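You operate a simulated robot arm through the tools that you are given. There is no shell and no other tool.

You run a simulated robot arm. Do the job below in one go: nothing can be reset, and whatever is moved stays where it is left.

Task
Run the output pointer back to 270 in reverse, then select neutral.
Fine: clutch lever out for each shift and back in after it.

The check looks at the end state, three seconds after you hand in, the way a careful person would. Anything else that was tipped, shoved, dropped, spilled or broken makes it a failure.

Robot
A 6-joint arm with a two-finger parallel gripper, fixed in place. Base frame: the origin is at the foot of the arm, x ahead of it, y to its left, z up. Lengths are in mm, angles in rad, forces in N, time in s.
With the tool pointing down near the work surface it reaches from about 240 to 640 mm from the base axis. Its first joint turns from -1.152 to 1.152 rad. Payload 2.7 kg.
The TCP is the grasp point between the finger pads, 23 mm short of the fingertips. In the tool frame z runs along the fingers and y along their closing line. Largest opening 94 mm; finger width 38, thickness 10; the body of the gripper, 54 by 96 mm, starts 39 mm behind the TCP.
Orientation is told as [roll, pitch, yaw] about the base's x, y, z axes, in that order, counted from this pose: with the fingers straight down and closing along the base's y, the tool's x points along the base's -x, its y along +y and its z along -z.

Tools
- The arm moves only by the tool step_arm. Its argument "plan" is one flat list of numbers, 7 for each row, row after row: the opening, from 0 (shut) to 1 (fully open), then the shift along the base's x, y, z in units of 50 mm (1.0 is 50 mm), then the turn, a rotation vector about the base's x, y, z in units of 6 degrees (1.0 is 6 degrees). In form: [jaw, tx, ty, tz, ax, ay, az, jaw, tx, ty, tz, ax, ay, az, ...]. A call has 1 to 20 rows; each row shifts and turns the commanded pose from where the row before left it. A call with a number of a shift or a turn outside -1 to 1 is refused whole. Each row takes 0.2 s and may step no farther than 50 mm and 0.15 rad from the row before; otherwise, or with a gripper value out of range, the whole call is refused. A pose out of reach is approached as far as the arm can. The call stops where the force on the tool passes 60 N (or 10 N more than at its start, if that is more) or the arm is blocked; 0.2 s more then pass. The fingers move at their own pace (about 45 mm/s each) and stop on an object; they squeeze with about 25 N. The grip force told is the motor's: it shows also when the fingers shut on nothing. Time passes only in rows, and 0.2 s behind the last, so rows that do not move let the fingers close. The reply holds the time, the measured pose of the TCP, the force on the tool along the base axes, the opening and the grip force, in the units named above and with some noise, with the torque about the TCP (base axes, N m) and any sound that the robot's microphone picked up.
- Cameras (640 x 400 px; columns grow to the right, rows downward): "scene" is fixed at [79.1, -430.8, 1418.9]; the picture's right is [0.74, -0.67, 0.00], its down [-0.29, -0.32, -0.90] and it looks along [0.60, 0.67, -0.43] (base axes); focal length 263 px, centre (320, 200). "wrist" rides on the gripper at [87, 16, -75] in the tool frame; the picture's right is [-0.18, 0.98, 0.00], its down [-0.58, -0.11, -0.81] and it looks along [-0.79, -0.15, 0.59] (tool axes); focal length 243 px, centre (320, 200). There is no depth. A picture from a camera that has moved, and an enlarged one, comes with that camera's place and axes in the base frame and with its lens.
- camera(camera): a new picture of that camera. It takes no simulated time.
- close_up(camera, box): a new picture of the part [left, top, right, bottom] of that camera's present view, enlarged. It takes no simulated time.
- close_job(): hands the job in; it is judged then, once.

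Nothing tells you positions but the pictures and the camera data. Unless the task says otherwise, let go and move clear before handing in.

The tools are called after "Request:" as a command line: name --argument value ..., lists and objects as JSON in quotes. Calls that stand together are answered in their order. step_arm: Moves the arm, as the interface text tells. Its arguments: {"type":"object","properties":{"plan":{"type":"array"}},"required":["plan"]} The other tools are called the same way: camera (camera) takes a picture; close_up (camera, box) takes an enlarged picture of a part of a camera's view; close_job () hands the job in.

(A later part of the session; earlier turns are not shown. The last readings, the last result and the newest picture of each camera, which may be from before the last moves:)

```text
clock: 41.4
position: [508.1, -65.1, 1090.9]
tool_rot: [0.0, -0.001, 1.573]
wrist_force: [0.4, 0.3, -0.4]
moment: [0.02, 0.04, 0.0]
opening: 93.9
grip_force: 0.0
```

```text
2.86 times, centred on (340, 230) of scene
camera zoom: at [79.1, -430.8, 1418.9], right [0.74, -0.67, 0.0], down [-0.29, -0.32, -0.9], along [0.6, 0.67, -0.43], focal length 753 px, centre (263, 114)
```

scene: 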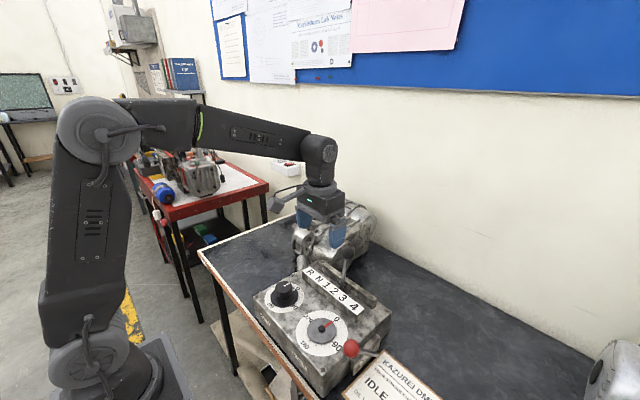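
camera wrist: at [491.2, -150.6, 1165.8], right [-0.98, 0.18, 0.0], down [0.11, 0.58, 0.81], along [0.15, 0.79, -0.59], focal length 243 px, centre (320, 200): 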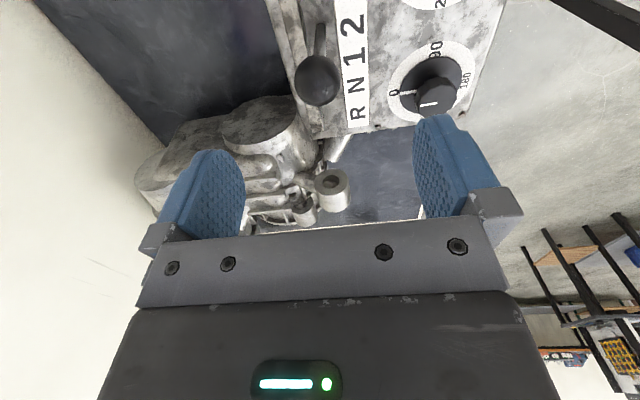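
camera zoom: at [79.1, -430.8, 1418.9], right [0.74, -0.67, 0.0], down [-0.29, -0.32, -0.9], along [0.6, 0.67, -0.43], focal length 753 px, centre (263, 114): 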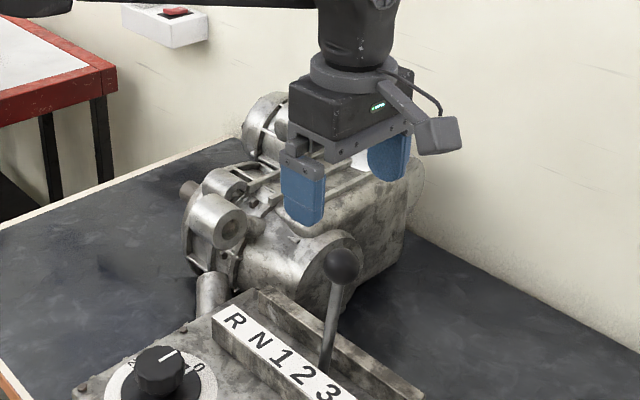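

The ball is directly under the TCP. I'll descend to it and grip.

Request:
step_arm --plan '[1, 0, 0.03, -0.38, 0, 0, 0, 1, 0, 0, -0.38, 0, 0, 0, 1, 0, 0, -0.38, 0, 0, 0, 1, 0, 0, -0.38, 0, 0, 0, 1, 0, 0, -0.38, 0, 0, 0, 1, 0, 0, 0, 0, 0, 0]'

Request:
camera --camera "wrist"

```text
clock: 42.8
position: [508.1, -60.9, 994.7]
tool_rot: [-0.001, -0.002, 1.57]
wrist_force: [0.2, 0.1, 0.4]
moment: [0.02, 0.02, 0.02]
opening: 94.1
grip_force: 0.0
```

```text
taken
camera wrist: at [491.0, -148.2, 1070.4], right [-0.98, 0.18, 0.0], down [0.11, 0.58, 0.81], along [0.15, 0.79, -0.59], focal length 243 px, centre (320, 200)
```

wrist: 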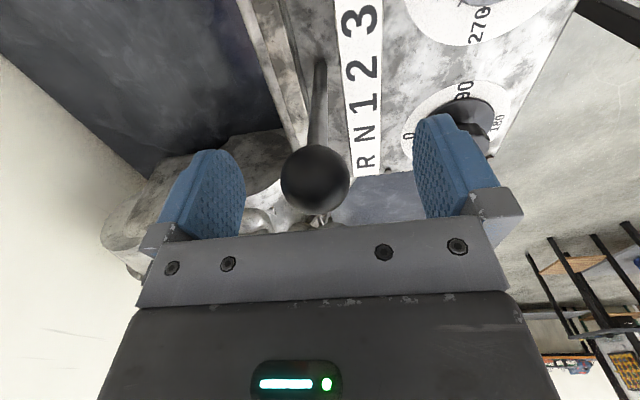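

Request:
step_arm --plan '[0.5, 0.02, 0, 0, 0, 0, 0, 0.5, 0, 0, 0, 0, 0, 0, 0.5, 0, 0, 0, 0, 0, 0, 0.25, 0, 0, 0, 0, 0, 0, 0.25, 0, 0, 0, 0, 0, 0, 0.25, 0, 0, 0, 0, 0, 0]'

```text
clock: 44.2
position: [510.2, -61.4, 996.6]
tool_rot: [-0.002, -0.002, 1.572]
wrist_force: [17.4, 0.2, -5.0]
moment: [-0.16, -0.14, -0.03]
opening: 33.1
grip_force: 45.3
```

The shift ball is gripped. I'll take out the small x offset and start moving it toward R (+y) along its arc in small steps, watching forces and sounds.

Request:
step_arm --plan '[0.25, 0.04, 0, 0, 0, 0, 0, 0.25, 0, 0.1, 0.01, 0, 0, 0, 0.25, 0, 0.1, 0.01, 0, 0, 0, 0.25, 0, 0, 0, 0, 0, 0]'

```text
clock: 45.2
position: [510.1, -52.1, 996.5]
tool_rot: [0.002, -0.001, 1.57]
wrist_force: [2.2, -7.5, -0.8]
moment: [-1.33, 0.04, -0.01]
opening: 33.1
grip_force: 44.9
```

Request:
step_arm --plan '[0.25, 0, 0.14, 0.01, 0, 0, 0, 0.25, 0, 0.14, 0, 0, 0, 0, 0.25, 0, 0.14, 0, 0, 0, 0, 0.25, 0, 0.14, -0.01, 0, 0, 0, 0.25, 0, 0.14, -0.02, 0, 0, 0, 0.25, 0, 0, 0, 0, 0, 0]'

Request:
camera --camera "wrist"

```text
clock: 46.6
position: [510.2, -17.7, 996.1]
tool_rot: [0.002, -0.003, 1.571]
wrist_force: [-17.2, -4.9, 2.4]
moment: [-1.12, 0.08, 0.02]
opening: 33.1
grip_force: 45.0
```

```text
taken
camera wrist: at [493.5, -103.3, 1071.0], right [-0.98, 0.18, 0.0], down [0.11, 0.58, 0.81], along [0.15, 0.79, -0.59], focal length 243 px, centre (320, 200)
```

wrist: 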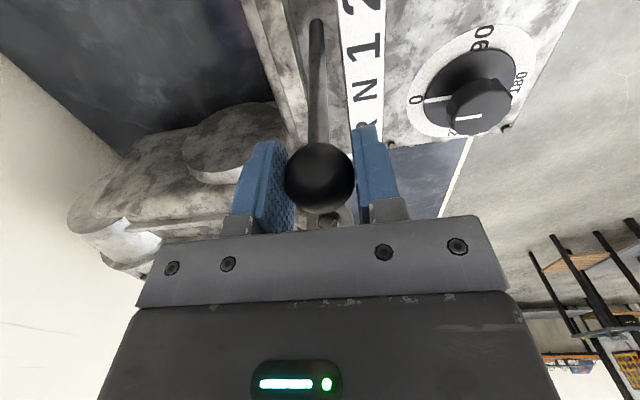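

The lever moves smoothly. The side force shows the box is turned about 2.8°, so I'll add a slight −x drift as I go and continue past N.

Request:
step_arm --plan '[0.25, -0.045, 0.12, -0.015, 0, 0, 0, 0.25, -0.006, 0.12, -0.03, 0, 0, 0, 0.25, -0.006, 0.12, -0.04, 0, 0, 0, 0.25, -0.006, 0.12, -0.045, 0, 0, 0, 0.25, -0.006, 0.12, -0.05, 0, 0, 0, 0.25, -0.006, 0.12, -0.055, 0, 0, 0, 0.25, 0, 0, 0, 0, 0, 0]'

Request:
camera --camera "wrist"

```text
clock: 48.2
position: [510.6, 19.9, 988.4]
tool_rot: [-0.01, -0.005, 1.571]
wrist_force: [16.7, 2.2, 26.0]
moment: [-0.91, -0.08, 0.15]
opening: 32.7
grip_force: 45.0
```

```text
taken
camera wrist: at [492.6, -66.5, 1062.8], right [-0.98, 0.18, -0.01], down [0.1, 0.58, 0.81], along [0.15, 0.8, -0.59], focal length 243 px, centre (320, 200)
```

wrist: 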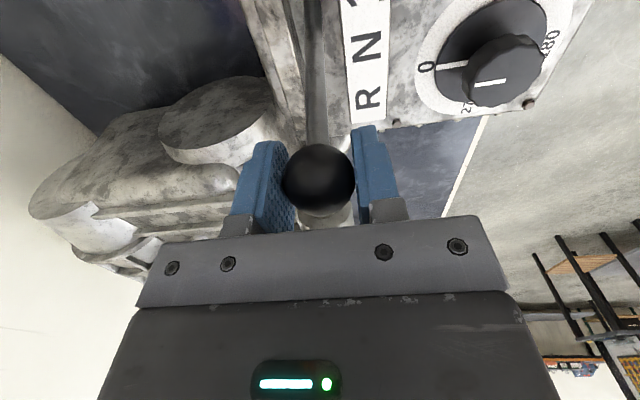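

The z command ran a bit too low and x is slightly overcorrected. I'll fix both offsets and continue toward R.

Request:
step_arm --plan '[0.25, 0.03, 0, 0.06, 0, 0, 0, 0.25, 0, 0.11, -0.037, 0, 0, 0, 0.25, 0, 0.11, -0.04, 0, 0, 0, 0.25, 0, 0.11, -0.043, 0, 0, 0, 0.25, 0, 0, 0, 0, 0, 0]'

Request:
camera --camera "wrist"

Request:
close_up --camera "scene" --box '[260, 160, 420, 300]'

```text
clock: 49.4
position: [510.8, 36.6, 981.7]
tool_rot: [-0.001, -0.004, 1.57]
wrist_force: [11.4, 1.1, 15.4]
moment: [-1.07, 0.03, 0.04]
opening: 33.0
grip_force: 44.9
```

```text
taken
camera wrist: at [493.2, -50.8, 1057.0], right [-0.98, 0.18, 0.0], down [0.11, 0.58, 0.81], along [0.15, 0.79, -0.59], focal length 243 px, centre (320, 200)
```

wrist: 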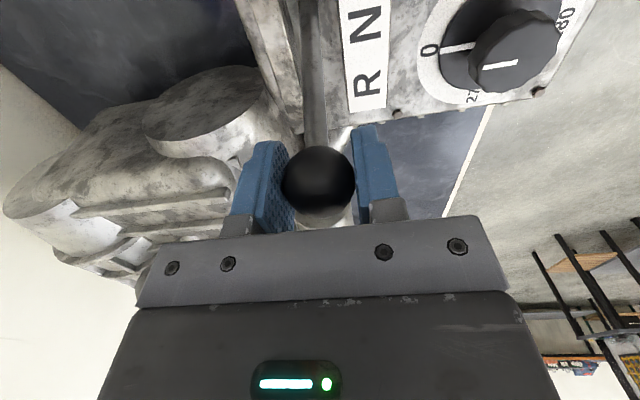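

```text
2.86 times, centred on (340, 230) of scene
camera zoom: at [79.1, -430.8, 1418.9], right [0.74, -0.67, 0.0], down [-0.29, -0.32, -0.9], along [0.6, 0.67, -0.43], focal length 753 px, centre (263, 114)
```

zoom: 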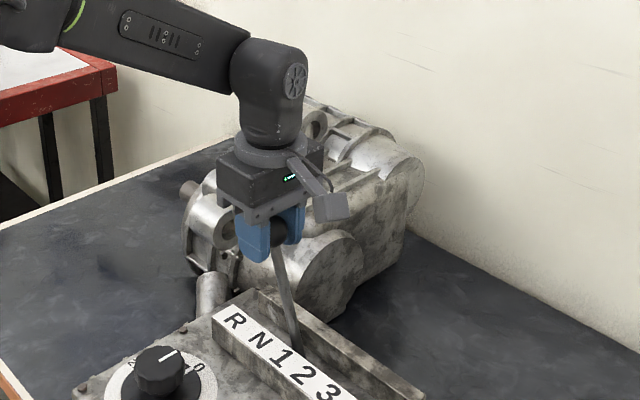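

Request:
step_arm --plan '[0.25, 0.01, 0.1, -0.035, 0, 0, 0, 0.25, 0, 0.1, -0.045, 0, 0, 0, 0.25, 0, 0.1, -0.05, 0, 0, 0, 0.25, 0, 0, 0, 0, 0, 0]'

Request:
camera --camera "wrist"

```text
clock: 50.4
position: [509.5, 49.2, 975.0]
tool_rot: [-0.002, -0.004, 1.571]
wrist_force: [13.2, -2.4, 12.8]
moment: [-1.17, -0.04, 0.01]
opening: 33.2
grip_force: 44.6
```

```text
taken
camera wrist: at [493.2, -35.7, 1050.0], right [-0.98, 0.18, 0.0], down [0.11, 0.58, 0.81], along [0.15, 0.79, -0.59], focal length 243 px, centre (320, 200)
```

wrist: 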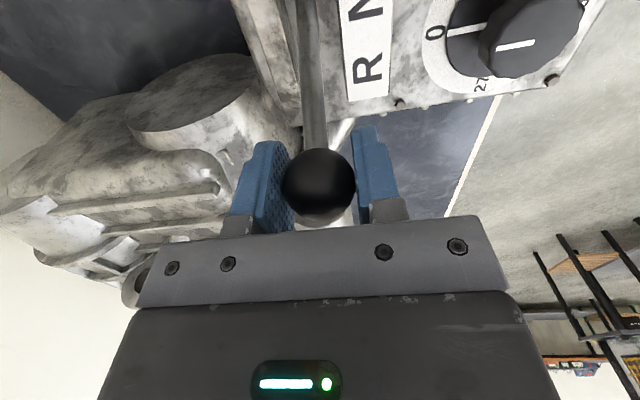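

Request:
step_arm --plan '[0.25, 0.01, 0.1, -0.045, 0, 0, 0, 0.25, 0.005, 0.1, -0.055, 0, 0, 0, 0.25, 0, 0.1, -0.06, 0, 0, 0, 0.25, 0, 0, 0, 0, 0, 0]'

Request:
camera --camera "wrist"

Request:
close_up --camera "scene" --box '[260, 160, 420, 300]'

```text
clock: 51.4
position: [510.0, 66.3, 966.9]
tool_rot: [0.001, -0.004, 1.57]
wrist_force: [4.6, -0.4, 10.1]
moment: [-1.1, 0.06, 0.03]
opening: 32.9
grip_force: 44.8
```

```text
taken
camera wrist: at [493.5, -20.1, 1041.8], right [-0.98, 0.18, 0.0], down [0.11, 0.58, 0.81], along [0.15, 0.79, -0.59], focal length 243 px, centre (320, 200)
```

wrist: 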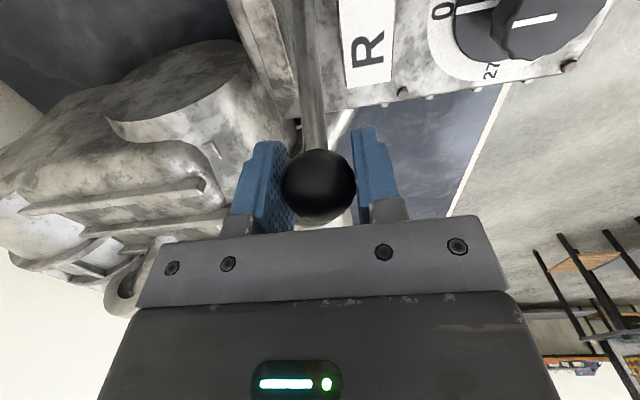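

```text
2.86 times, centred on (340, 230) of scene
camera zoom: at [79.0, -430.8, 1418.9], right [0.74, -0.67, 0.0], down [-0.29, -0.32, -0.9], along [0.6, 0.67, -0.43], focal length 753 px, centre (263, 114)
```

zoom: 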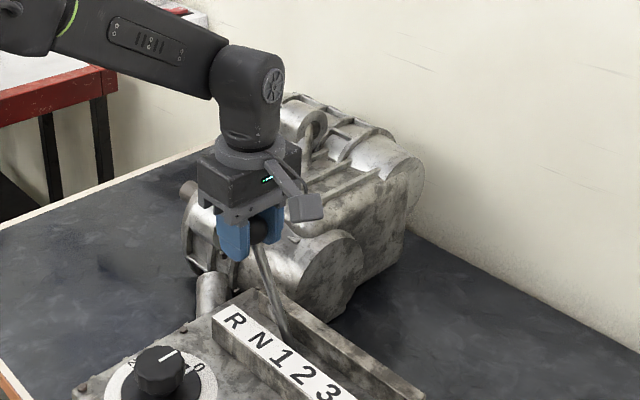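

Request:
step_arm --plan '[0.25, 0, 0.09, -0.058, 0, 0, 0, 0.25, 0, 0.08, -0.055, 0, 0, 0, 0.25, 0, 0, 0, 0, 0, 0]'

```text
clock: 52.2
position: [509.7, 75.7, 960.8]
tool_rot: [0.001, -0.002, 1.572]
wrist_force: [2.3, 0.8, 12.1]
moment: [-1.13, 0.11, 0.06]
opening: 33.0
grip_force: 45.0
```

Request:
step_arm --plan '[0.25, 0, 0.08, -0.058, 0, 0, 0, 0.25, 0, 0, 0, 0, 0, 0]'

Request:
camera --camera "wrist"

```text
clock: 52.8
position: [509.9, 79.7, 960.5]
tool_rot: [-0.001, -0.005, 1.571]
wrist_force: [1.6, 2.2, 12.4]
moment: [-1.2, -0.02, -0.02]
opening: 32.7
grip_force: 44.6
```

```text
taken
camera wrist: at [493.3, -7.4, 1033.8], right [-0.98, 0.18, 0.0], down [0.11, 0.58, 0.81], along [0.15, 0.79, -0.59], focal length 243 px, centre (320, 200)
```

wrist: 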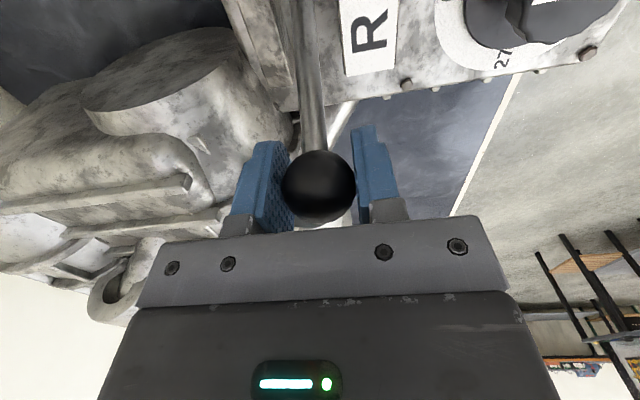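

Request:
close_up --camera "scene" --box '[290, 220, 380, 300]'

Request:
close_up --camera "wrist" --box '[220, 0, 420, 140]'

```text
5.00 times, centred on (335, 260) of scene
camera zoom: at [78.9, -430.8, 1418.9], right [0.74, -0.67, 0.0], down [-0.29, -0.32, -0.9], along [0.6, 0.67, -0.43], focal length 1317 px, centre (245, -100)
```

zoom: 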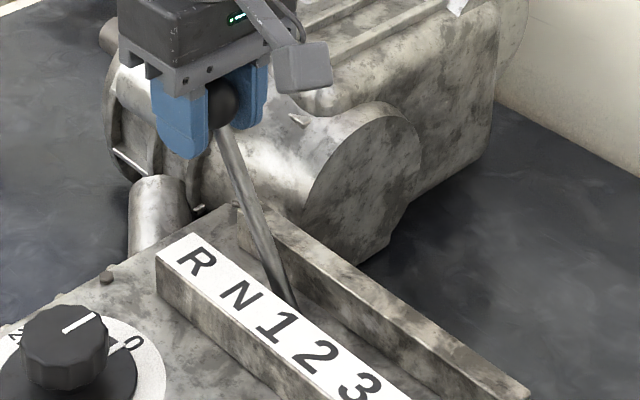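

```text
2.86 times, centred on (320, 70) of wrist
camera zoom: at [493.3, -7.4, 1033.8], right [-0.98, 0.18, 0.0], down [0.11, 0.58, 0.81], along [0.15, 0.79, -0.59], focal length 693 px, centre (320, 571)
```

zoom: 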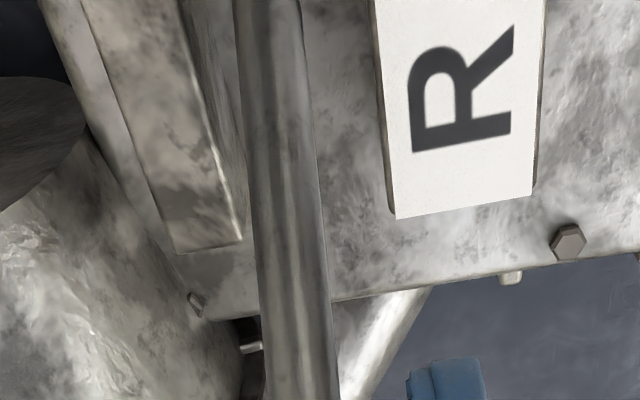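

By the arc fit, the lever is at about 36° and R should be near 37°. I'll nudge a little further to feel for an end stop.

Request:
step_arm --plan '[0.25, 0, 0.06, -0.03, 0, 0, 0, 0.25, 0, 0, 0, 0, 0, 0]'

```text
clock: 53.4
position: [509.9, 80.7, 957.5]
tool_rot: [0.0, -0.001, 1.57]
wrist_force: [1.8, 2.2, 10.1]
moment: [-1.22, -0.05, 0.0]
opening: 32.7
grip_force: 45.1
```

Request:
step_arm --plan '[0.25, 0, 0.06, -0.04, 0, 0, 0, 0.25, 0, 0, 0, 0, 0, 0]'

```text
clock: 54.0
position: [510.0, 85.1, 954.3]
tool_rot: [0.0, -0.005, 1.57]
wrist_force: [-1.6, 3.8, 13.2]
moment: [-1.14, -0.04, 0.03]
opening: 32.9
grip_force: 45.2
```

Request:
step_arm --plan '[0.25, 0, 0.06, -0.042, 0, 0, 0, 0.25, 0, 0, 0, 0, 0, 0]'

Request:
close_up --camera "scene" --box '[290, 220, 380, 300]'

```text
clock: 54.6
position: [510.0, 89.0, 952.1]
tool_rot: [0.0, -0.002, 1.573]
wrist_force: [-4.3, 5.0, 14.0]
moment: [-1.14, -0.03, 0.06]
opening: 32.9
grip_force: 45.2
```

```text
5.00 times, centred on (335, 260) of scene
camera zoom: at [78.8, -430.7, 1419.0], right [0.74, -0.67, 0.0], down [-0.29, -0.32, -0.9], along [0.6, 0.67, -0.43], focal length 1317 px, centre (245, -100)
```

zoom: 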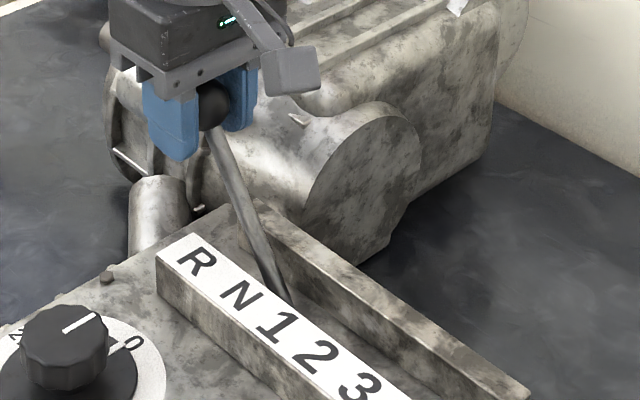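

There's still no hard stop. I'll loosen the fingers slightly and see whether the lever settles into a detent on its own.

Request:
step_arm --plan '[0.5, 0, 0, 0, 0, 0, 0, 0.5, 0, 0, 0, 0, 0, 0, 0.5, 0, 0, 0, 0, 0, 0]'

Request:
camera --camera "wrist"

Request:
close_up --camera "scene" --box '[290, 220, 380, 300]'

```text
clock: 55.4
position: [510.0, 86.4, 953.0]
tool_rot: [0.0, -0.002, 1.571]
wrist_force: [0.2, -0.3, 0.8]
moment: [0.0, -0.02, -0.02]
opening: 47.1
grip_force: 0.1
```

```text
taken
camera wrist: at [493.7, 1.0, 1027.1], right [-0.98, 0.18, 0.0], down [0.11, 0.58, 0.81], along [0.15, 0.79, -0.59], focal length 243 px, centre (320, 200)
```

wrist: 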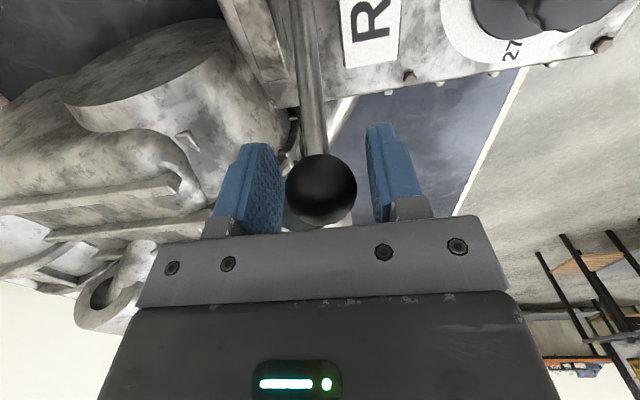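

```text
5.00 times, centred on (335, 260) of scene
camera zoom: at [79.1, -430.8, 1418.9], right [0.74, -0.67, 0.0], down [-0.29, -0.32, -0.9], along [0.6, 0.67, -0.43], focal length 1317 px, centre (245, -100)
```

zoom: 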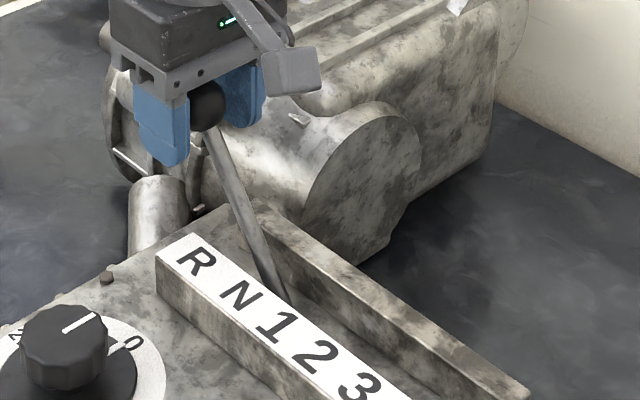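

On release the ball moved a few mm further toward R by itself, which suggests a detent pulling it in. I'll wait briefly and check that it is at rest.

Request:
step_arm --plan '[0.6, 0, 0, 0, 0, 0, 0, 0.6, 0, 0, 0, 0, 0, 0, 0.6, 0, 0, 0, 0, 0, 0, 0.6, 0, 0, 0, 0, 0, 0]'

Request:
close_up --camera "scene" --box '[290, 220, 380, 300]'

Request:
close_up --camera "wrist" --box '[240, 80, 400, 230]'

```text
clock: 56.4
position: [511.5, 88.5, 952.8]
tool_rot: [-0.001, -0.001, 1.57]
wrist_force: [0.2, 0.9, 0.6]
moment: [-0.03, 0.01, 0.01]
opening: 56.5
grip_force: 0.2
```

```text
5.00 times, centred on (335, 260) of scene
camera zoom: at [79.1, -430.8, 1418.9], right [0.74, -0.67, 0.0], down [-0.29, -0.32, -0.9], along [0.6, 0.67, -0.43], focal length 1317 px, centre (245, -100)
```

zoom: 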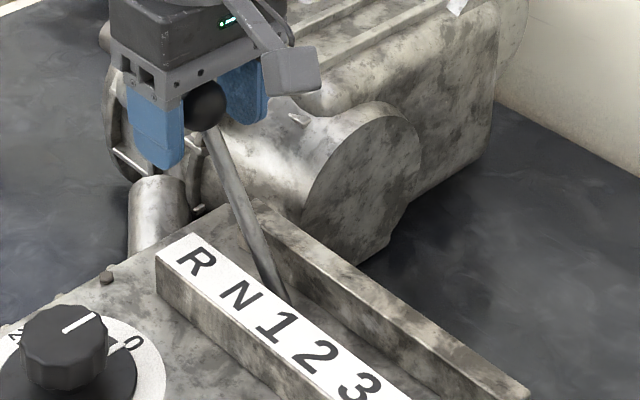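

```text
2.67 times, centred on (320, 155) of wrist
camera zoom: at [493.7, 1.1, 1027.2], right [-0.98, 0.18, 0.0], down [0.11, 0.58, 0.81], along [0.15, 0.79, -0.59], focal length 647 px, centre (320, 320)
```

zoom: 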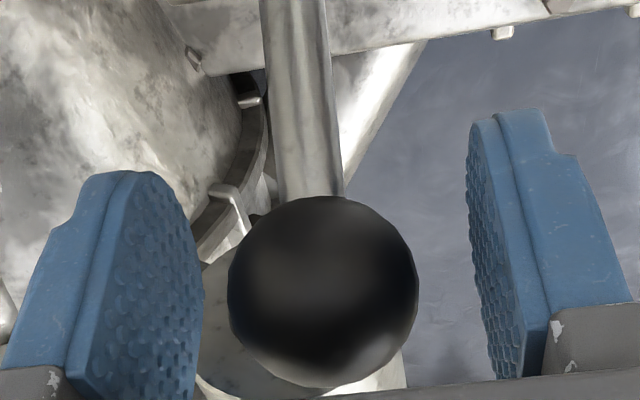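

The lever is drifting a bit further on its own. I'll lift clear and let it settle, then look.

Request:
step_arm --plan '[0.6, 0, 0, 0.3, 0, 0, 0, 0.6, 0, 0, 0.5, 0, 0, 0, 0.6, 0, 0, 0.6, 0, 0, 0, 0.6, 0, 0, 0.6, 0, 0, 0, 0.6, 0, 0, 0.6, 0, 0, 0, 0.6, 0, 0, 0, 0, 0, 0]'

Request:
close_up --camera "scene" --box '[290, 220, 380, 300]'

Request:
camera --camera "wrist"

```text
clock: 57.8
position: [510.2, 86.4, 1081.8]
tool_rot: [0.0, -0.003, 1.57]
wrist_force: [0.2, -0.6, 0.2]
moment: [0.01, 0.0, -0.02]
opening: 56.1
grip_force: 0.1
```

```text
5.00 times, centred on (335, 260) of scene
camera zoom: at [79.1, -430.8, 1418.9], right [0.74, -0.67, 0.0], down [-0.29, -0.32, -0.9], along [0.6, 0.67, -0.43], focal length 1317 px, centre (245, -100)
```

zoom: 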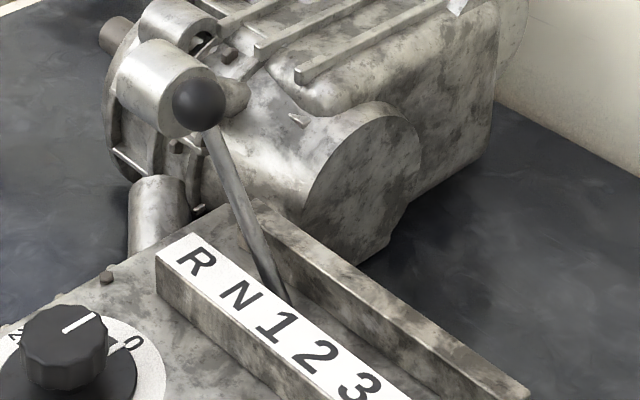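

```text
taken
camera wrist: at [494.1, 0.4, 1156.6], right [-0.98, 0.18, 0.0], down [0.11, 0.58, 0.81], along [0.15, 0.79, -0.59], focal length 243 px, centre (320, 200)
```

wrist: 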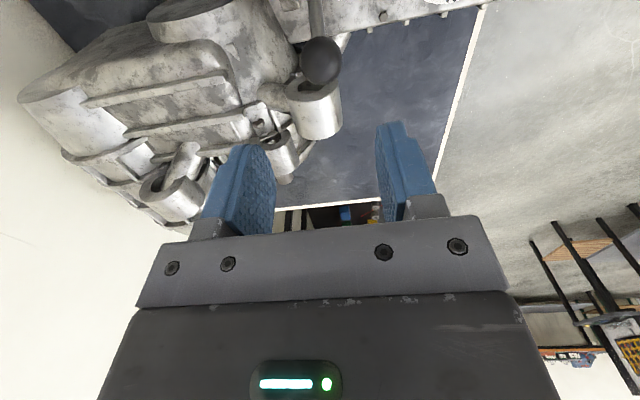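

Request:
step_arm --plan '[0.6, 0, 0, 0, 0, 0, 0, 0.6, 0, 0, 0, 0, 0, 0, 0.6, 0, 0, 0, 0, 0, 0, 0.6, 0, 0, 0, 0, 0, 0, 0.6, 0, 0, 0, 0, 0, 0, 0.6, 0, 0, 0, 0, 0, 0, 0.6, 0, 0, 0, 0, 0, 0, 0.6, 0, 0, 0, 0, 0, 0, 0.6, 0, 0, 0, 0, 0, 0, 0.6, 0, 0, 0, 0, 0, 0]'

Request:
close_up --camera "scene" --box '[290, 220, 380, 300]'

Request:
close_up --camera "wrist" --box '[240, 0, 400, 140]'

```text
clock: 60.0
position: [511.8, 87.2, 1081.7]
tool_rot: [-0.001, -0.002, 1.571]
wrist_force: [0.5, -0.3, -0.6]
moment: [-0.02, 0.01, -0.01]
opening: 56.5
grip_force: 0.0
```

```text
5.00 times, centred on (335, 260) of scene
camera zoom: at [79.1, -430.8, 1418.9], right [0.74, -0.67, 0.0], down [-0.29, -0.32, -0.9], along [0.6, 0.67, -0.43], focal length 1317 px, centre (245, -100)
```

zoom: 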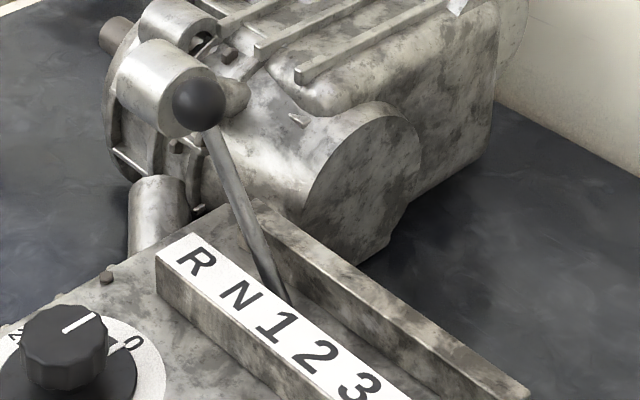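

```text
2.86 times, centred on (320, 70) of wrist
camera zoom: at [494.2, 0.4, 1156.1], right [-0.98, 0.18, 0.0], down [0.11, 0.58, 0.81], along [0.15, 0.79, -0.59], focal length 693 px, centre (320, 571)
```

zoom: 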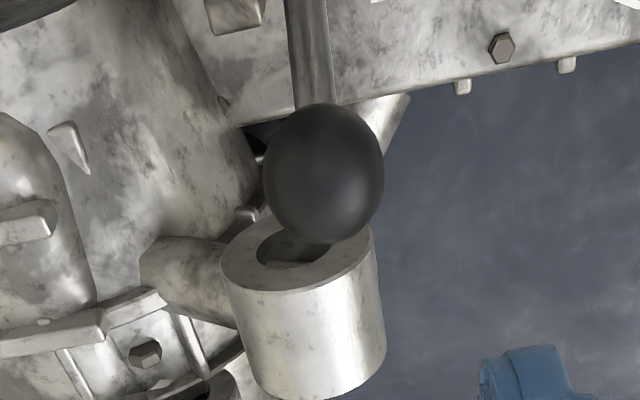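

The lever has settled and is no longer moving, with its ball near (511, 95, 947). That matches the R detent angle from the label spacing (about 41°). Next I'll bring the clutch lever back in, moving above its red ball with the wrist turned so the fingers close along y.

Request:
step_arm --plan '[1, -0.208, -0.4, 0, 0, 0, -1, 1, -0.208, -0.4, 0, 0, 0, -1, 1, -0.208, -0.4, 0, 0, 0, -1, 1, -0.208, -0.4, 0, 0, 0, -1, 1, -0.208, -0.4, 0, 0, 0, -1, 1, -0.208, -0.4, 0, 0, 0, -1, 1, -0.208, -0.4, 0, 0, 0, -1, 1, -0.208, -0.4, 0, 0, 0, -1, 1, -0.208, -0.4, 0, 0, 0, -1, 1, -0.208, -0.4, 0, 0, 0, -1, 1, -0.208, -0.4, 0, 0, 0, -1, 1, -0.208, -0.4, 0, 0, 0, -1, 1, -0.208, -0.4, 0, 0, 0, -1, 1, -0.208, -0.4, 0, 0, 0, -1, 1, -0.208, -0.4, 0, 0, 0, -1, 1, 0, 0, 0, 0, 0, 0]'

Request:
camera --camera "wrist"

Request:
camera --camera "scene"

```text
clock: 63.4
position: [354.1, -213.0, 1082.3]
tool_rot: [0.0, -0.002, -0.001]
wrist_force: [-0.5, -0.7, 1.1]
moment: [0.02, -0.01, 0.01]
opening: 94.0
grip_force: 0.1
```

```text
taken
camera wrist: at [266.7, -197.3, 1157.7], right [0.18, 0.98, 0.0], down [0.58, -0.11, 0.81], along [0.79, -0.15, -0.59], focal length 243 px, centre (320, 200)
```

wrist: 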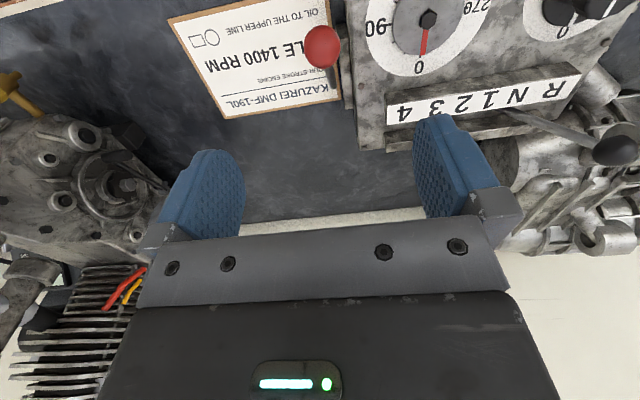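

```text
taken
```

scene: 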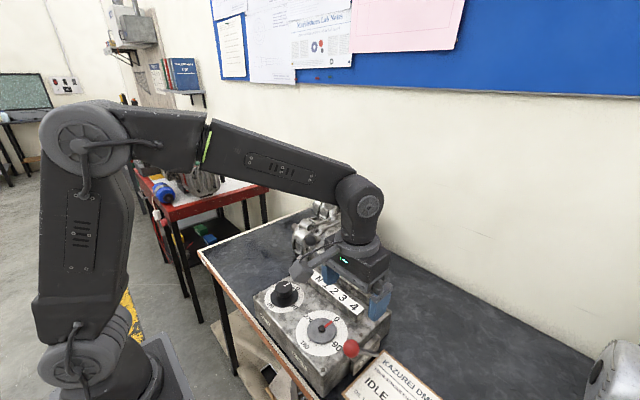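

The clutch ball is still out, at about (357, -213, 920). I'll descend over it.

Request:
step_arm --plan '[1, 0.04, -0.02, -0.4, 0, 0, 0, 1, 0, 0, -0.4, 0, 0, 0, 1, 0, 0, -0.4, 0, 0, 0, 1, 0, 0, -0.4, 0, 0, 0, 1, 0, 0, -0.4, 0, 0, 0, 1, 0, 0, -0.4, 0, 0, 0, 1, 0, 0, -0.4, 0, 0, 0, 1, 0, 0, -0.4, 0, 0, 0, 1, 0, 0, 0, 0, 0, 0]'

Request:
camera --camera "wrist"

```text
clock: 65.4
position: [356.1, -213.5, 923.2]
tool_rot: [0.001, -0.004, 0.001]
wrist_force: [0.4, -0.2, -1.0]
moment: [0.02, -0.01, 0.01]
opening: 93.8
grip_force: 0.0
```

```text
taken
camera wrist: at [268.5, -197.1, 997.2], right [0.18, 0.98, 0.0], down [0.58, -0.11, 0.81], along [0.79, -0.15, -0.59], focal length 243 px, centre (320, 200)
```

wrist: 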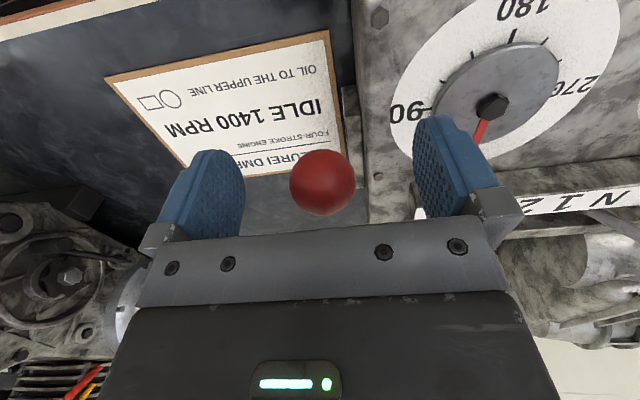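

Request:
step_arm --plan '[0.5, 0, 0.02, -0.03, 0, 0, 0, 0.5, 0, 0, 0, 0, 0, 0, 0.5, 0, 0, 0, 0, 0, 0, 0.25, 0, 0, 0, 0, 0, 0, 0.25, 0, 0, 0, 0, 0, 0, 0.25, 0, 0, 0, 0, 0, 0]'

```text
clock: 66.8
position: [355.6, -212.8, 920.4]
tool_rot: [0.0, -0.004, 0.0]
wrist_force: [0.0, -12.4, -2.6]
moment: [-0.07, 0.15, -0.04]
opening: 33.4
grip_force: 44.7
```

Gripped. I'll relieve the 1.5 mm y offset and swing the clutch lever back up along its arc.

Request:
step_arm --plan '[0.25, 0, -0.03, 0, 0, 0, 0, 0.25, 0.176, 0, 0.136, 0, 0, 0, 0.25, 0.184, 0, 0.126, 0, 0, 0, 0.25, 0.194, 0, 0.112, 0, 0, 0, 0.25, 0.2, 0, 0.098, 0, 0, 0, 0.25, 0.208, 0, 0.084, 0, 0, 0, 0.25, 0, 0, 0, 0, 0, 0]'

```text
clock: 68.4
position: [403.7, -212.4, 949.0]
tool_rot: [0.004, 0.0, 0.001]
wrist_force: [-5.5, 10.9, -9.2]
moment: [0.08, 1.3, 0.05]
opening: 33.2
grip_force: 45.5
```

Request:
step_arm --plan '[0.25, 0.212, 0.03, 0.05, 0, 0, 0, 0.25, 0.216, 0, 0.05, 0, 0, 0, 0.25, 0.22, 0.01, 0.038, 0, 0, 0, 0.25, 0.222, 0.01, 0.024, 0, 0, 0, 0.25, 0, 0, 0, 0, 0, 0]'

```text
clock: 69.6
position: [448.8, -213.3, 958.5]
tool_rot: [0.0, -0.003, 0.0]
wrist_force: [-7.8, 5.4, 7.8]
moment: [0.05, 1.1, 0.01]
opening: 33.1
grip_force: 45.0
```

Request:
step_arm --plan '[0.25, 0.14, 0, 0, 0, 0, 0, 0.25, 0.14, 0, -0.01, 0, 0, 0, 0.25, 0, 0, 0, 0, 0, 0]'

```text
clock: 70.4
position: [462.2, -213.6, 957.4]
tool_rot: [-0.002, -0.005, 0.0]
wrist_force: [-5.6, -2.3, 11.5]
moment: [0.01, 1.01, 0.01]
opening: 33.1
grip_force: 44.7
```

Request:
step_arm --plan '[0.25, 0.06, 0, -0.01, 0, 0, 0, 0.25, 0, 0, 0, 0, 0, 0]'

Request:
step_arm --plan '[0.25, 0.06, 0, -0.01, 0, 0, 0, 0.25, 0, 0, 0, 0, 0, 0]'

```text
clock: 71.0
position: [464.5, -213.1, 958.0]
tool_rot: [-0.002, -0.006, 0.001]
wrist_force: [-6.3, -6.3, 18.2]
moment: [-0.01, 1.08, -0.03]
opening: 32.9
grip_force: 45.2
```

```text
clock: 71.6
position: [466.3, -212.8, 957.5]
tool_rot: [-0.002, -0.004, -0.001]
wrist_force: [-9.0, -12.0, 20.4]
moment: [0.03, 1.03, -0.08]
opening: 32.9
grip_force: 45.5
```

Request:
step_arm --plan '[0.25, 0.06, 0.02, 0.03, 0, 0, 0, 0.25, 0, 0, 0, 0, 0, 0]'

Request:
close_up --camera "scene" --box '[340, 260, 420, 340]'

```text
clock: 72.2
position: [469.0, -213.5, 957.0]
tool_rot: [-0.002, -0.001, 0.0]
wrist_force: [-8.7, -21.9, 6.5]
moment: [-0.09, 1.1, -0.04]
opening: 33.2
grip_force: 45.2
```

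```text
5.00 times, centred on (380, 300) of scene
camera zoom: at [78.7, -431.4, 1418.7], right [0.74, -0.67, 0.0], down [-0.29, -0.32, -0.9], along [0.6, 0.67, -0.43], focal length 1317 px, centre (20, -300)
```

zoom: 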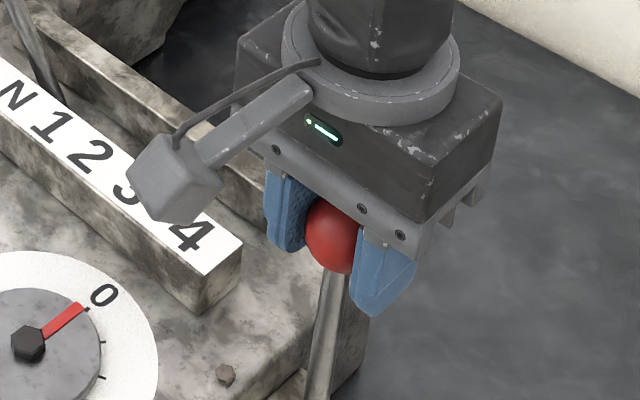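

Request:
step_arm --plan '[0.25, 0.06, -0.04, -0.005, 0, 0, 0, 0.25, 0, 0, 0, 0, 0, 0]'

```text
clock: 72.8
position: [471.1, -214.2, 956.3]
tool_rot: [0.002, 0.003, 0.0]
wrist_force: [-22.5, -11.3, 4.9]
moment: [-0.15, 0.69, 0.04]
opening: 32.8
grip_force: 45.0
```

The force rises at x ≈ 470, so the lever is at its "in" stop. I'll relax, release and see where it settles.

Request:
step_arm --plan '[0.25, -0.05, 0, 0, 0, 0, 0, 0.6, 0, 0, 0, 0, 0, 0, 0.6, 0, 0, 0, 0, 0, 0, 1, 0, 0, 0, 0, 0, 0, 1, 0, 0, 0, 0, 0, 0, 1, 0, 0, 0, 0, 0, 0, 1, 0, 0, 0, 0, 0, 0, 1, 0, 0, 0, 0, 0, 0]'

Request:
camera --camera "wrist"

Request:
close_up --camera "scene" --box '[340, 260, 420, 340]'

```text
clock: 74.6
position: [469.9, -211.6, 957.2]
tool_rot: [0.001, -0.002, 0.003]
wrist_force: [0.6, 0.4, 0.1]
moment: [0.01, 0.01, 0.02]
opening: 94.0
grip_force: 0.0
```

```text
taken
camera wrist: at [383.0, -196.6, 1031.7], right [0.18, 0.98, 0.0], down [0.58, -0.11, 0.81], along [0.79, -0.15, -0.59], focal length 243 px, centre (320, 200)
```

wrist: 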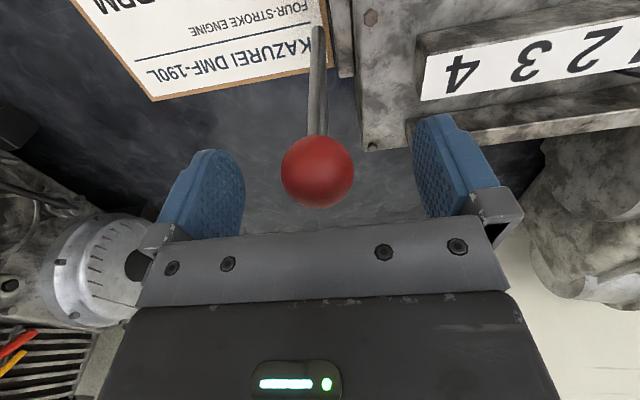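

```text
5.00 times, centred on (380, 300) of scene
camera zoom: at [79.1, -430.8, 1418.9], right [0.74, -0.67, 0.0], down [-0.29, -0.32, -0.9], along [0.6, 0.67, -0.43], focal length 1317 px, centre (20, -300)
```

zoom: 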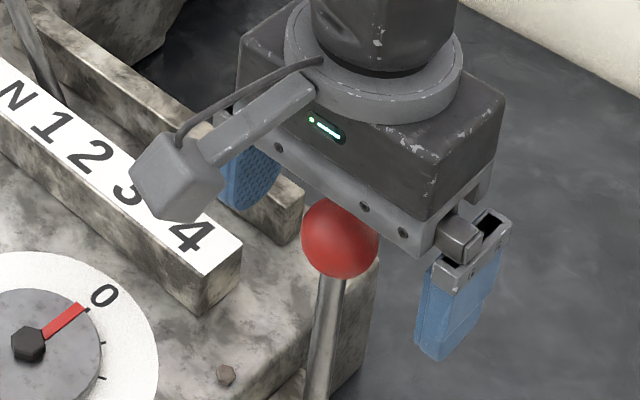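

The clutch lever settled back exactly where it started, so it is in. Next I'll lift and move above the input knob.

Request:
step_arm --plan '[1, 0, 0, 0.5, 0, 0, 0, 1, 0, 0, 0.6, 0, 0, 0, 1, 0, 0, 0.7, 0, 0, 0, 1, 0, 0, 0.7, 0, 0, 0, 1, -0.24, 0.65, 0, 0, 0, 0, 1, -0.24, 0.65, 0, 0, 0, 0, 1, -0.24, 0.65, 0, 0, 0, 0, 1, -0.24, 0.65, 0, 0, 0, 0, 1, -0.24, 0.65, 0, 0, 0, 0, 1, -0.24, 0.65, 0, 0, 0, 0, 1, -0.24, 0.65, 0, 0, 0, 0, 1, -0.24, 0.65, 0, 0, 0, 0, 1, 0, 0, -0.3, 0, 0, 0, 1, 0, 0, -0.5, 0, 0, 0, 1, 0, 0, 0, 0, 0, 0]'

Request:
camera --camera "wrist"

Request:
camera --camera "scene"

```text
clock: 77.8
position: [374.8, 48.2, 1040.1]
tool_rot: [0.0, -0.002, 0.0]
wrist_force: [-0.1, -0.8, 0.2]
moment: [-0.01, 0.02, 0.01]
opening: 93.8
grip_force: 0.0
```

```text
taken
camera wrist: at [287.7, 65.1, 1114.8], right [0.18, 0.98, 0.0], down [0.58, -0.11, 0.81], along [0.79, -0.15, -0.59], focal length 243 px, centre (320, 200)
```

wrist: 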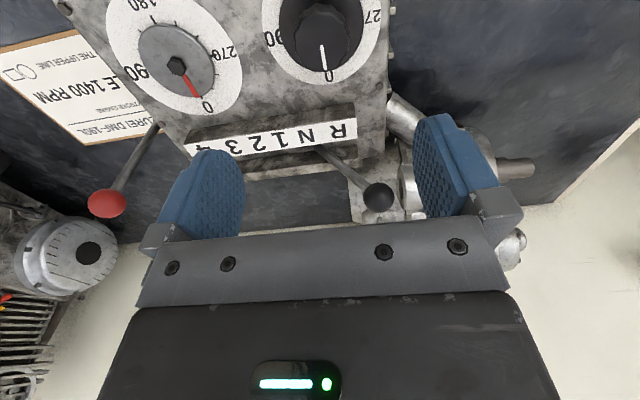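

```text
taken
```

scene: 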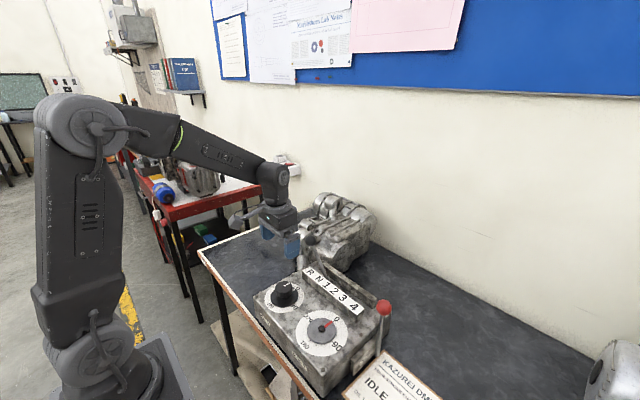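

Request:
close_up --camera "wrist" --box '[240, 0, 400, 100]'

Request:
close_up --camera "scene" --box '[250, 260, 350, 350]'

```text
4.00 times, centred on (320, 50) of wrist
camera zoom: at [287.7, 65.1, 1114.8], right [0.18, 0.98, 0.0], down [0.58, -0.11, 0.81], along [0.79, -0.15, -0.59], focal length 970 px, centre (320, 800)
```

zoom: 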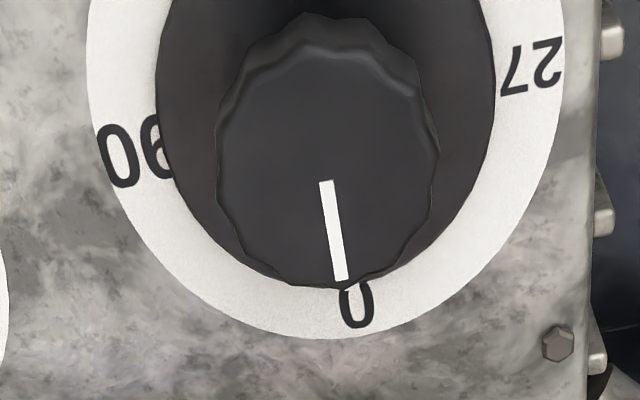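

```text
4.44 times, centred on (300, 305) of scene
camera zoom: at [79.1, -430.8, 1418.9], right [0.74, -0.67, 0.0], down [-0.29, -0.32, -0.9], along [0.6, 0.67, -0.43], focal length 1171 px, centre (409, -267)
```

zoom: 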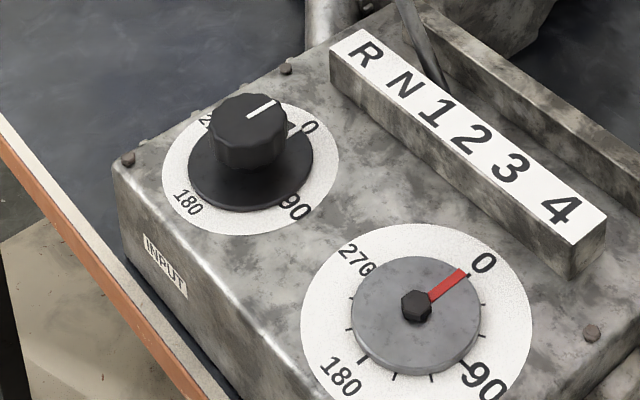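

The knob's cap is about 48 mm across, centred near (375, 50), with its top at z ≈ 884. I'll pre-rotate the wrist +90° so I have a long clockwise stroke, then come down over the cap.

Request:
step_arm --plan '[1, 0, 0.04, -0.04, 0, 0, 1, 1, 0, 0, -0.04, 0, 0, 1, 1, 0, 0, -0.04, 0, 0, 1, 1, 0, 0, -0.04, 0, 0, 1, 1, 0, 0, -0.04, 0, 0, 1, 1, 0, 0, -0.04, 0, 0, 1, 1, 0, 0, -0.04, 0, 0, 1, 1, 0, 0, -0.04, 0, 0, 1, 1, 0, 0, -0.04, 0, 0, 1, 1, 0, 0, -0.04, 0, 0, 1, 1, 0, 0, -0.04, 0, 0, 1, 1, 0, 0, -0.04, 0, 0, 1, 1, 0, 0, -0.04, 0, 0, 1, 1, 0, 0, -0.04, 0, 0, 1, 1, 0, 0, -0.04, 0, 0, 1, 1, 0, 0, 0, 0, 0, 0]'

Request:
camera --camera "wrist"

Request:
camera --camera "scene"

```text
clock: 81.2
position: [375.8, 48.4, 1011.9]
tool_rot: [-0.001, -0.002, 1.571]
wrist_force: [-0.7, -0.2, -1.1]
moment: [-0.02, -0.01, -0.01]
opening: 94.3
grip_force: 0.0
```

```text
taken
camera wrist: at [359.0, -37.1, 1086.5], right [-0.98, 0.18, 0.0], down [0.11, 0.58, 0.81], along [0.15, 0.79, -0.59], focal length 243 px, centre (320, 200)
```

wrist: 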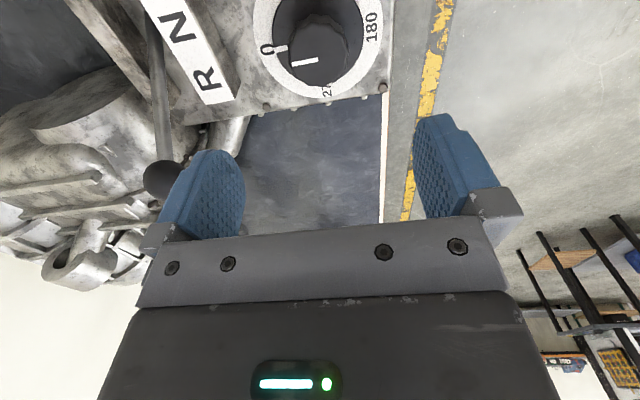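

```text
taken
```

scene: 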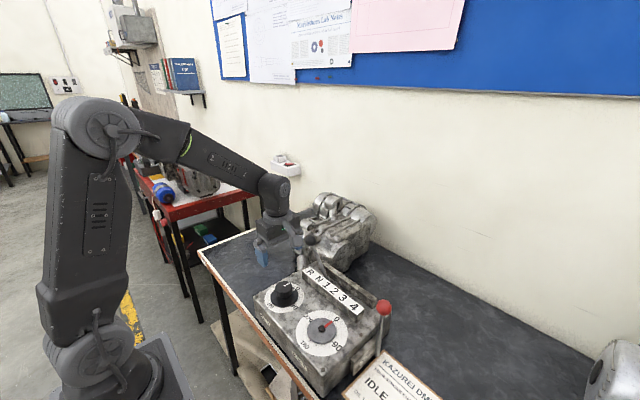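

Request:
close_up --camera "wrist" --box '[240, 0, 400, 110]'

```text
3.64 times, centred on (320, 55) of wrist
camera zoom: at [359.0, -37.1, 1086.5], right [-0.98, 0.18, 0.0], down [0.11, 0.58, 0.81], along [0.15, 0.79, -0.59], focal length 882 px, centre (320, 727)
```

zoom: 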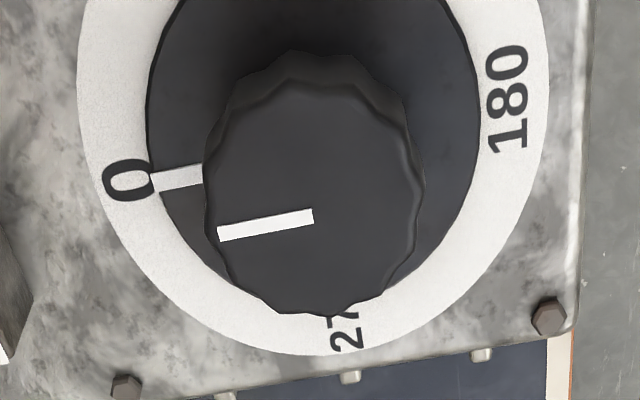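

The two wrist views agree on the cap centre at (376, 50), top z ≈ 878. I'll descend so the fingertips straddle the cap just above the skirt.

Request:
step_arm --plan '[1, 0, 0.03, -0.4, 0, 0, 0, 1, 0, 0, -0.4, 0, 0, 0, 1, 0, 0, -0.4, 0, 0, 0, 1, 0, 0, -0.4, 0, 0, 0, 1, 0, 0, -0.4, 0, 0, 0, 1, 0, 0, -0.4, 0, 0, 0, 1, 0, 0, 0, 0, 0, 0]'

Request:
camera --camera "wrist"

Request:
close_up --camera "scene" --box '[230, 240, 370, 350]'

```text
clock: 82.8
position: [376.2, 50.5, 891.6]
tool_rot: [0.0, -0.001, 1.571]
wrist_force: [1.3, 0.6, -0.3]
moment: [-0.01, 0.01, -0.03]
opening: 93.9
grip_force: 0.2
```

```text
taken
camera wrist: at [358.4, -35.2, 966.6], right [-0.98, 0.18, 0.0], down [0.11, 0.58, 0.81], along [0.15, 0.79, -0.59], focal length 243 px, centre (320, 200)
```

wrist: 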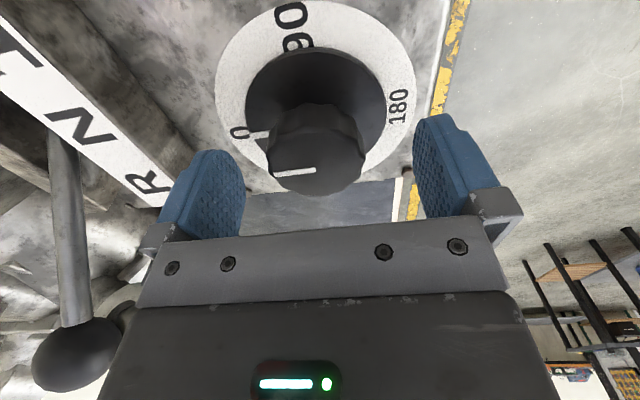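

```text
3.64 times, centred on (300, 295) of scene
camera zoom: at [79.1, -430.8, 1418.9], right [0.74, -0.67, 0.0], down [-0.29, -0.32, -0.9], along [0.6, 0.67, -0.43], focal length 958 px, centre (393, -146)
```

zoom: 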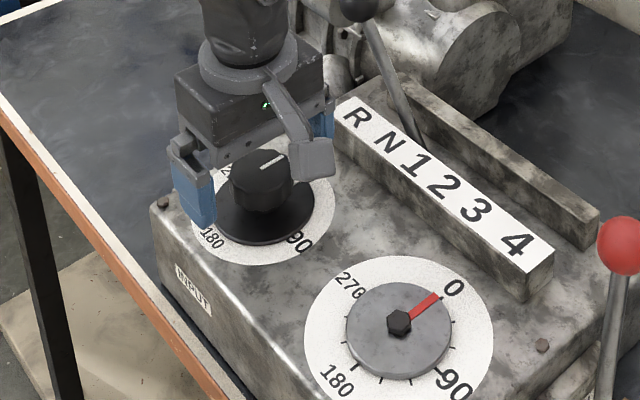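

Alignment is good and the cap looks nearly 30 mm tall. I'll go down 8 mm more, then close on the cap.

Request:
step_arm --plan '[1, 0, 0, -0.08, 0, 0, 0, 1, 0, 0, -0.08, 0, 0, 0, 1, 0, 0, 0, 0, 0, 0]'

Request:
step_arm --plan '[0.65, 0, 0, 0, 0, 0, 0, 0.65, 0, 0, 0, 0, 0, 0, 0.65, 0, 0, 0, 0, 0, 0]'

Request:
camera --camera "wrist"

```text
clock: 83.6
position: [376.3, 51.0, 882.5]
tool_rot: [0.001, -0.004, 1.571]
wrist_force: [-0.3, 0.5, -0.5]
moment: [-0.01, -0.02, 0.02]
opening: 93.9
grip_force: 0.0
```

```text
clock: 84.4
position: [376.1, 51.1, 883.3]
tool_rot: [0.002, -0.003, 1.57]
wrist_force: [0.4, -0.3, 0.1]
moment: [0.0, 0.0, 0.0]
opening: 61.0
grip_force: 0.2
```

```text
taken
camera wrist: at [359.0, -35.8, 958.9], right [-0.98, 0.18, 0.0], down [0.11, 0.58, 0.81], along [0.15, 0.79, -0.59], focal length 243 px, centre (320, 200)
```

wrist: 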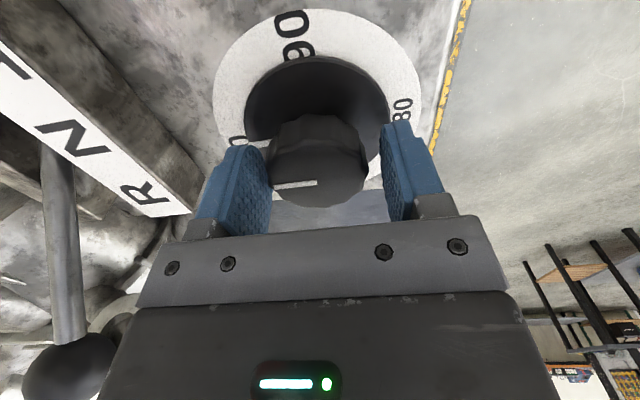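

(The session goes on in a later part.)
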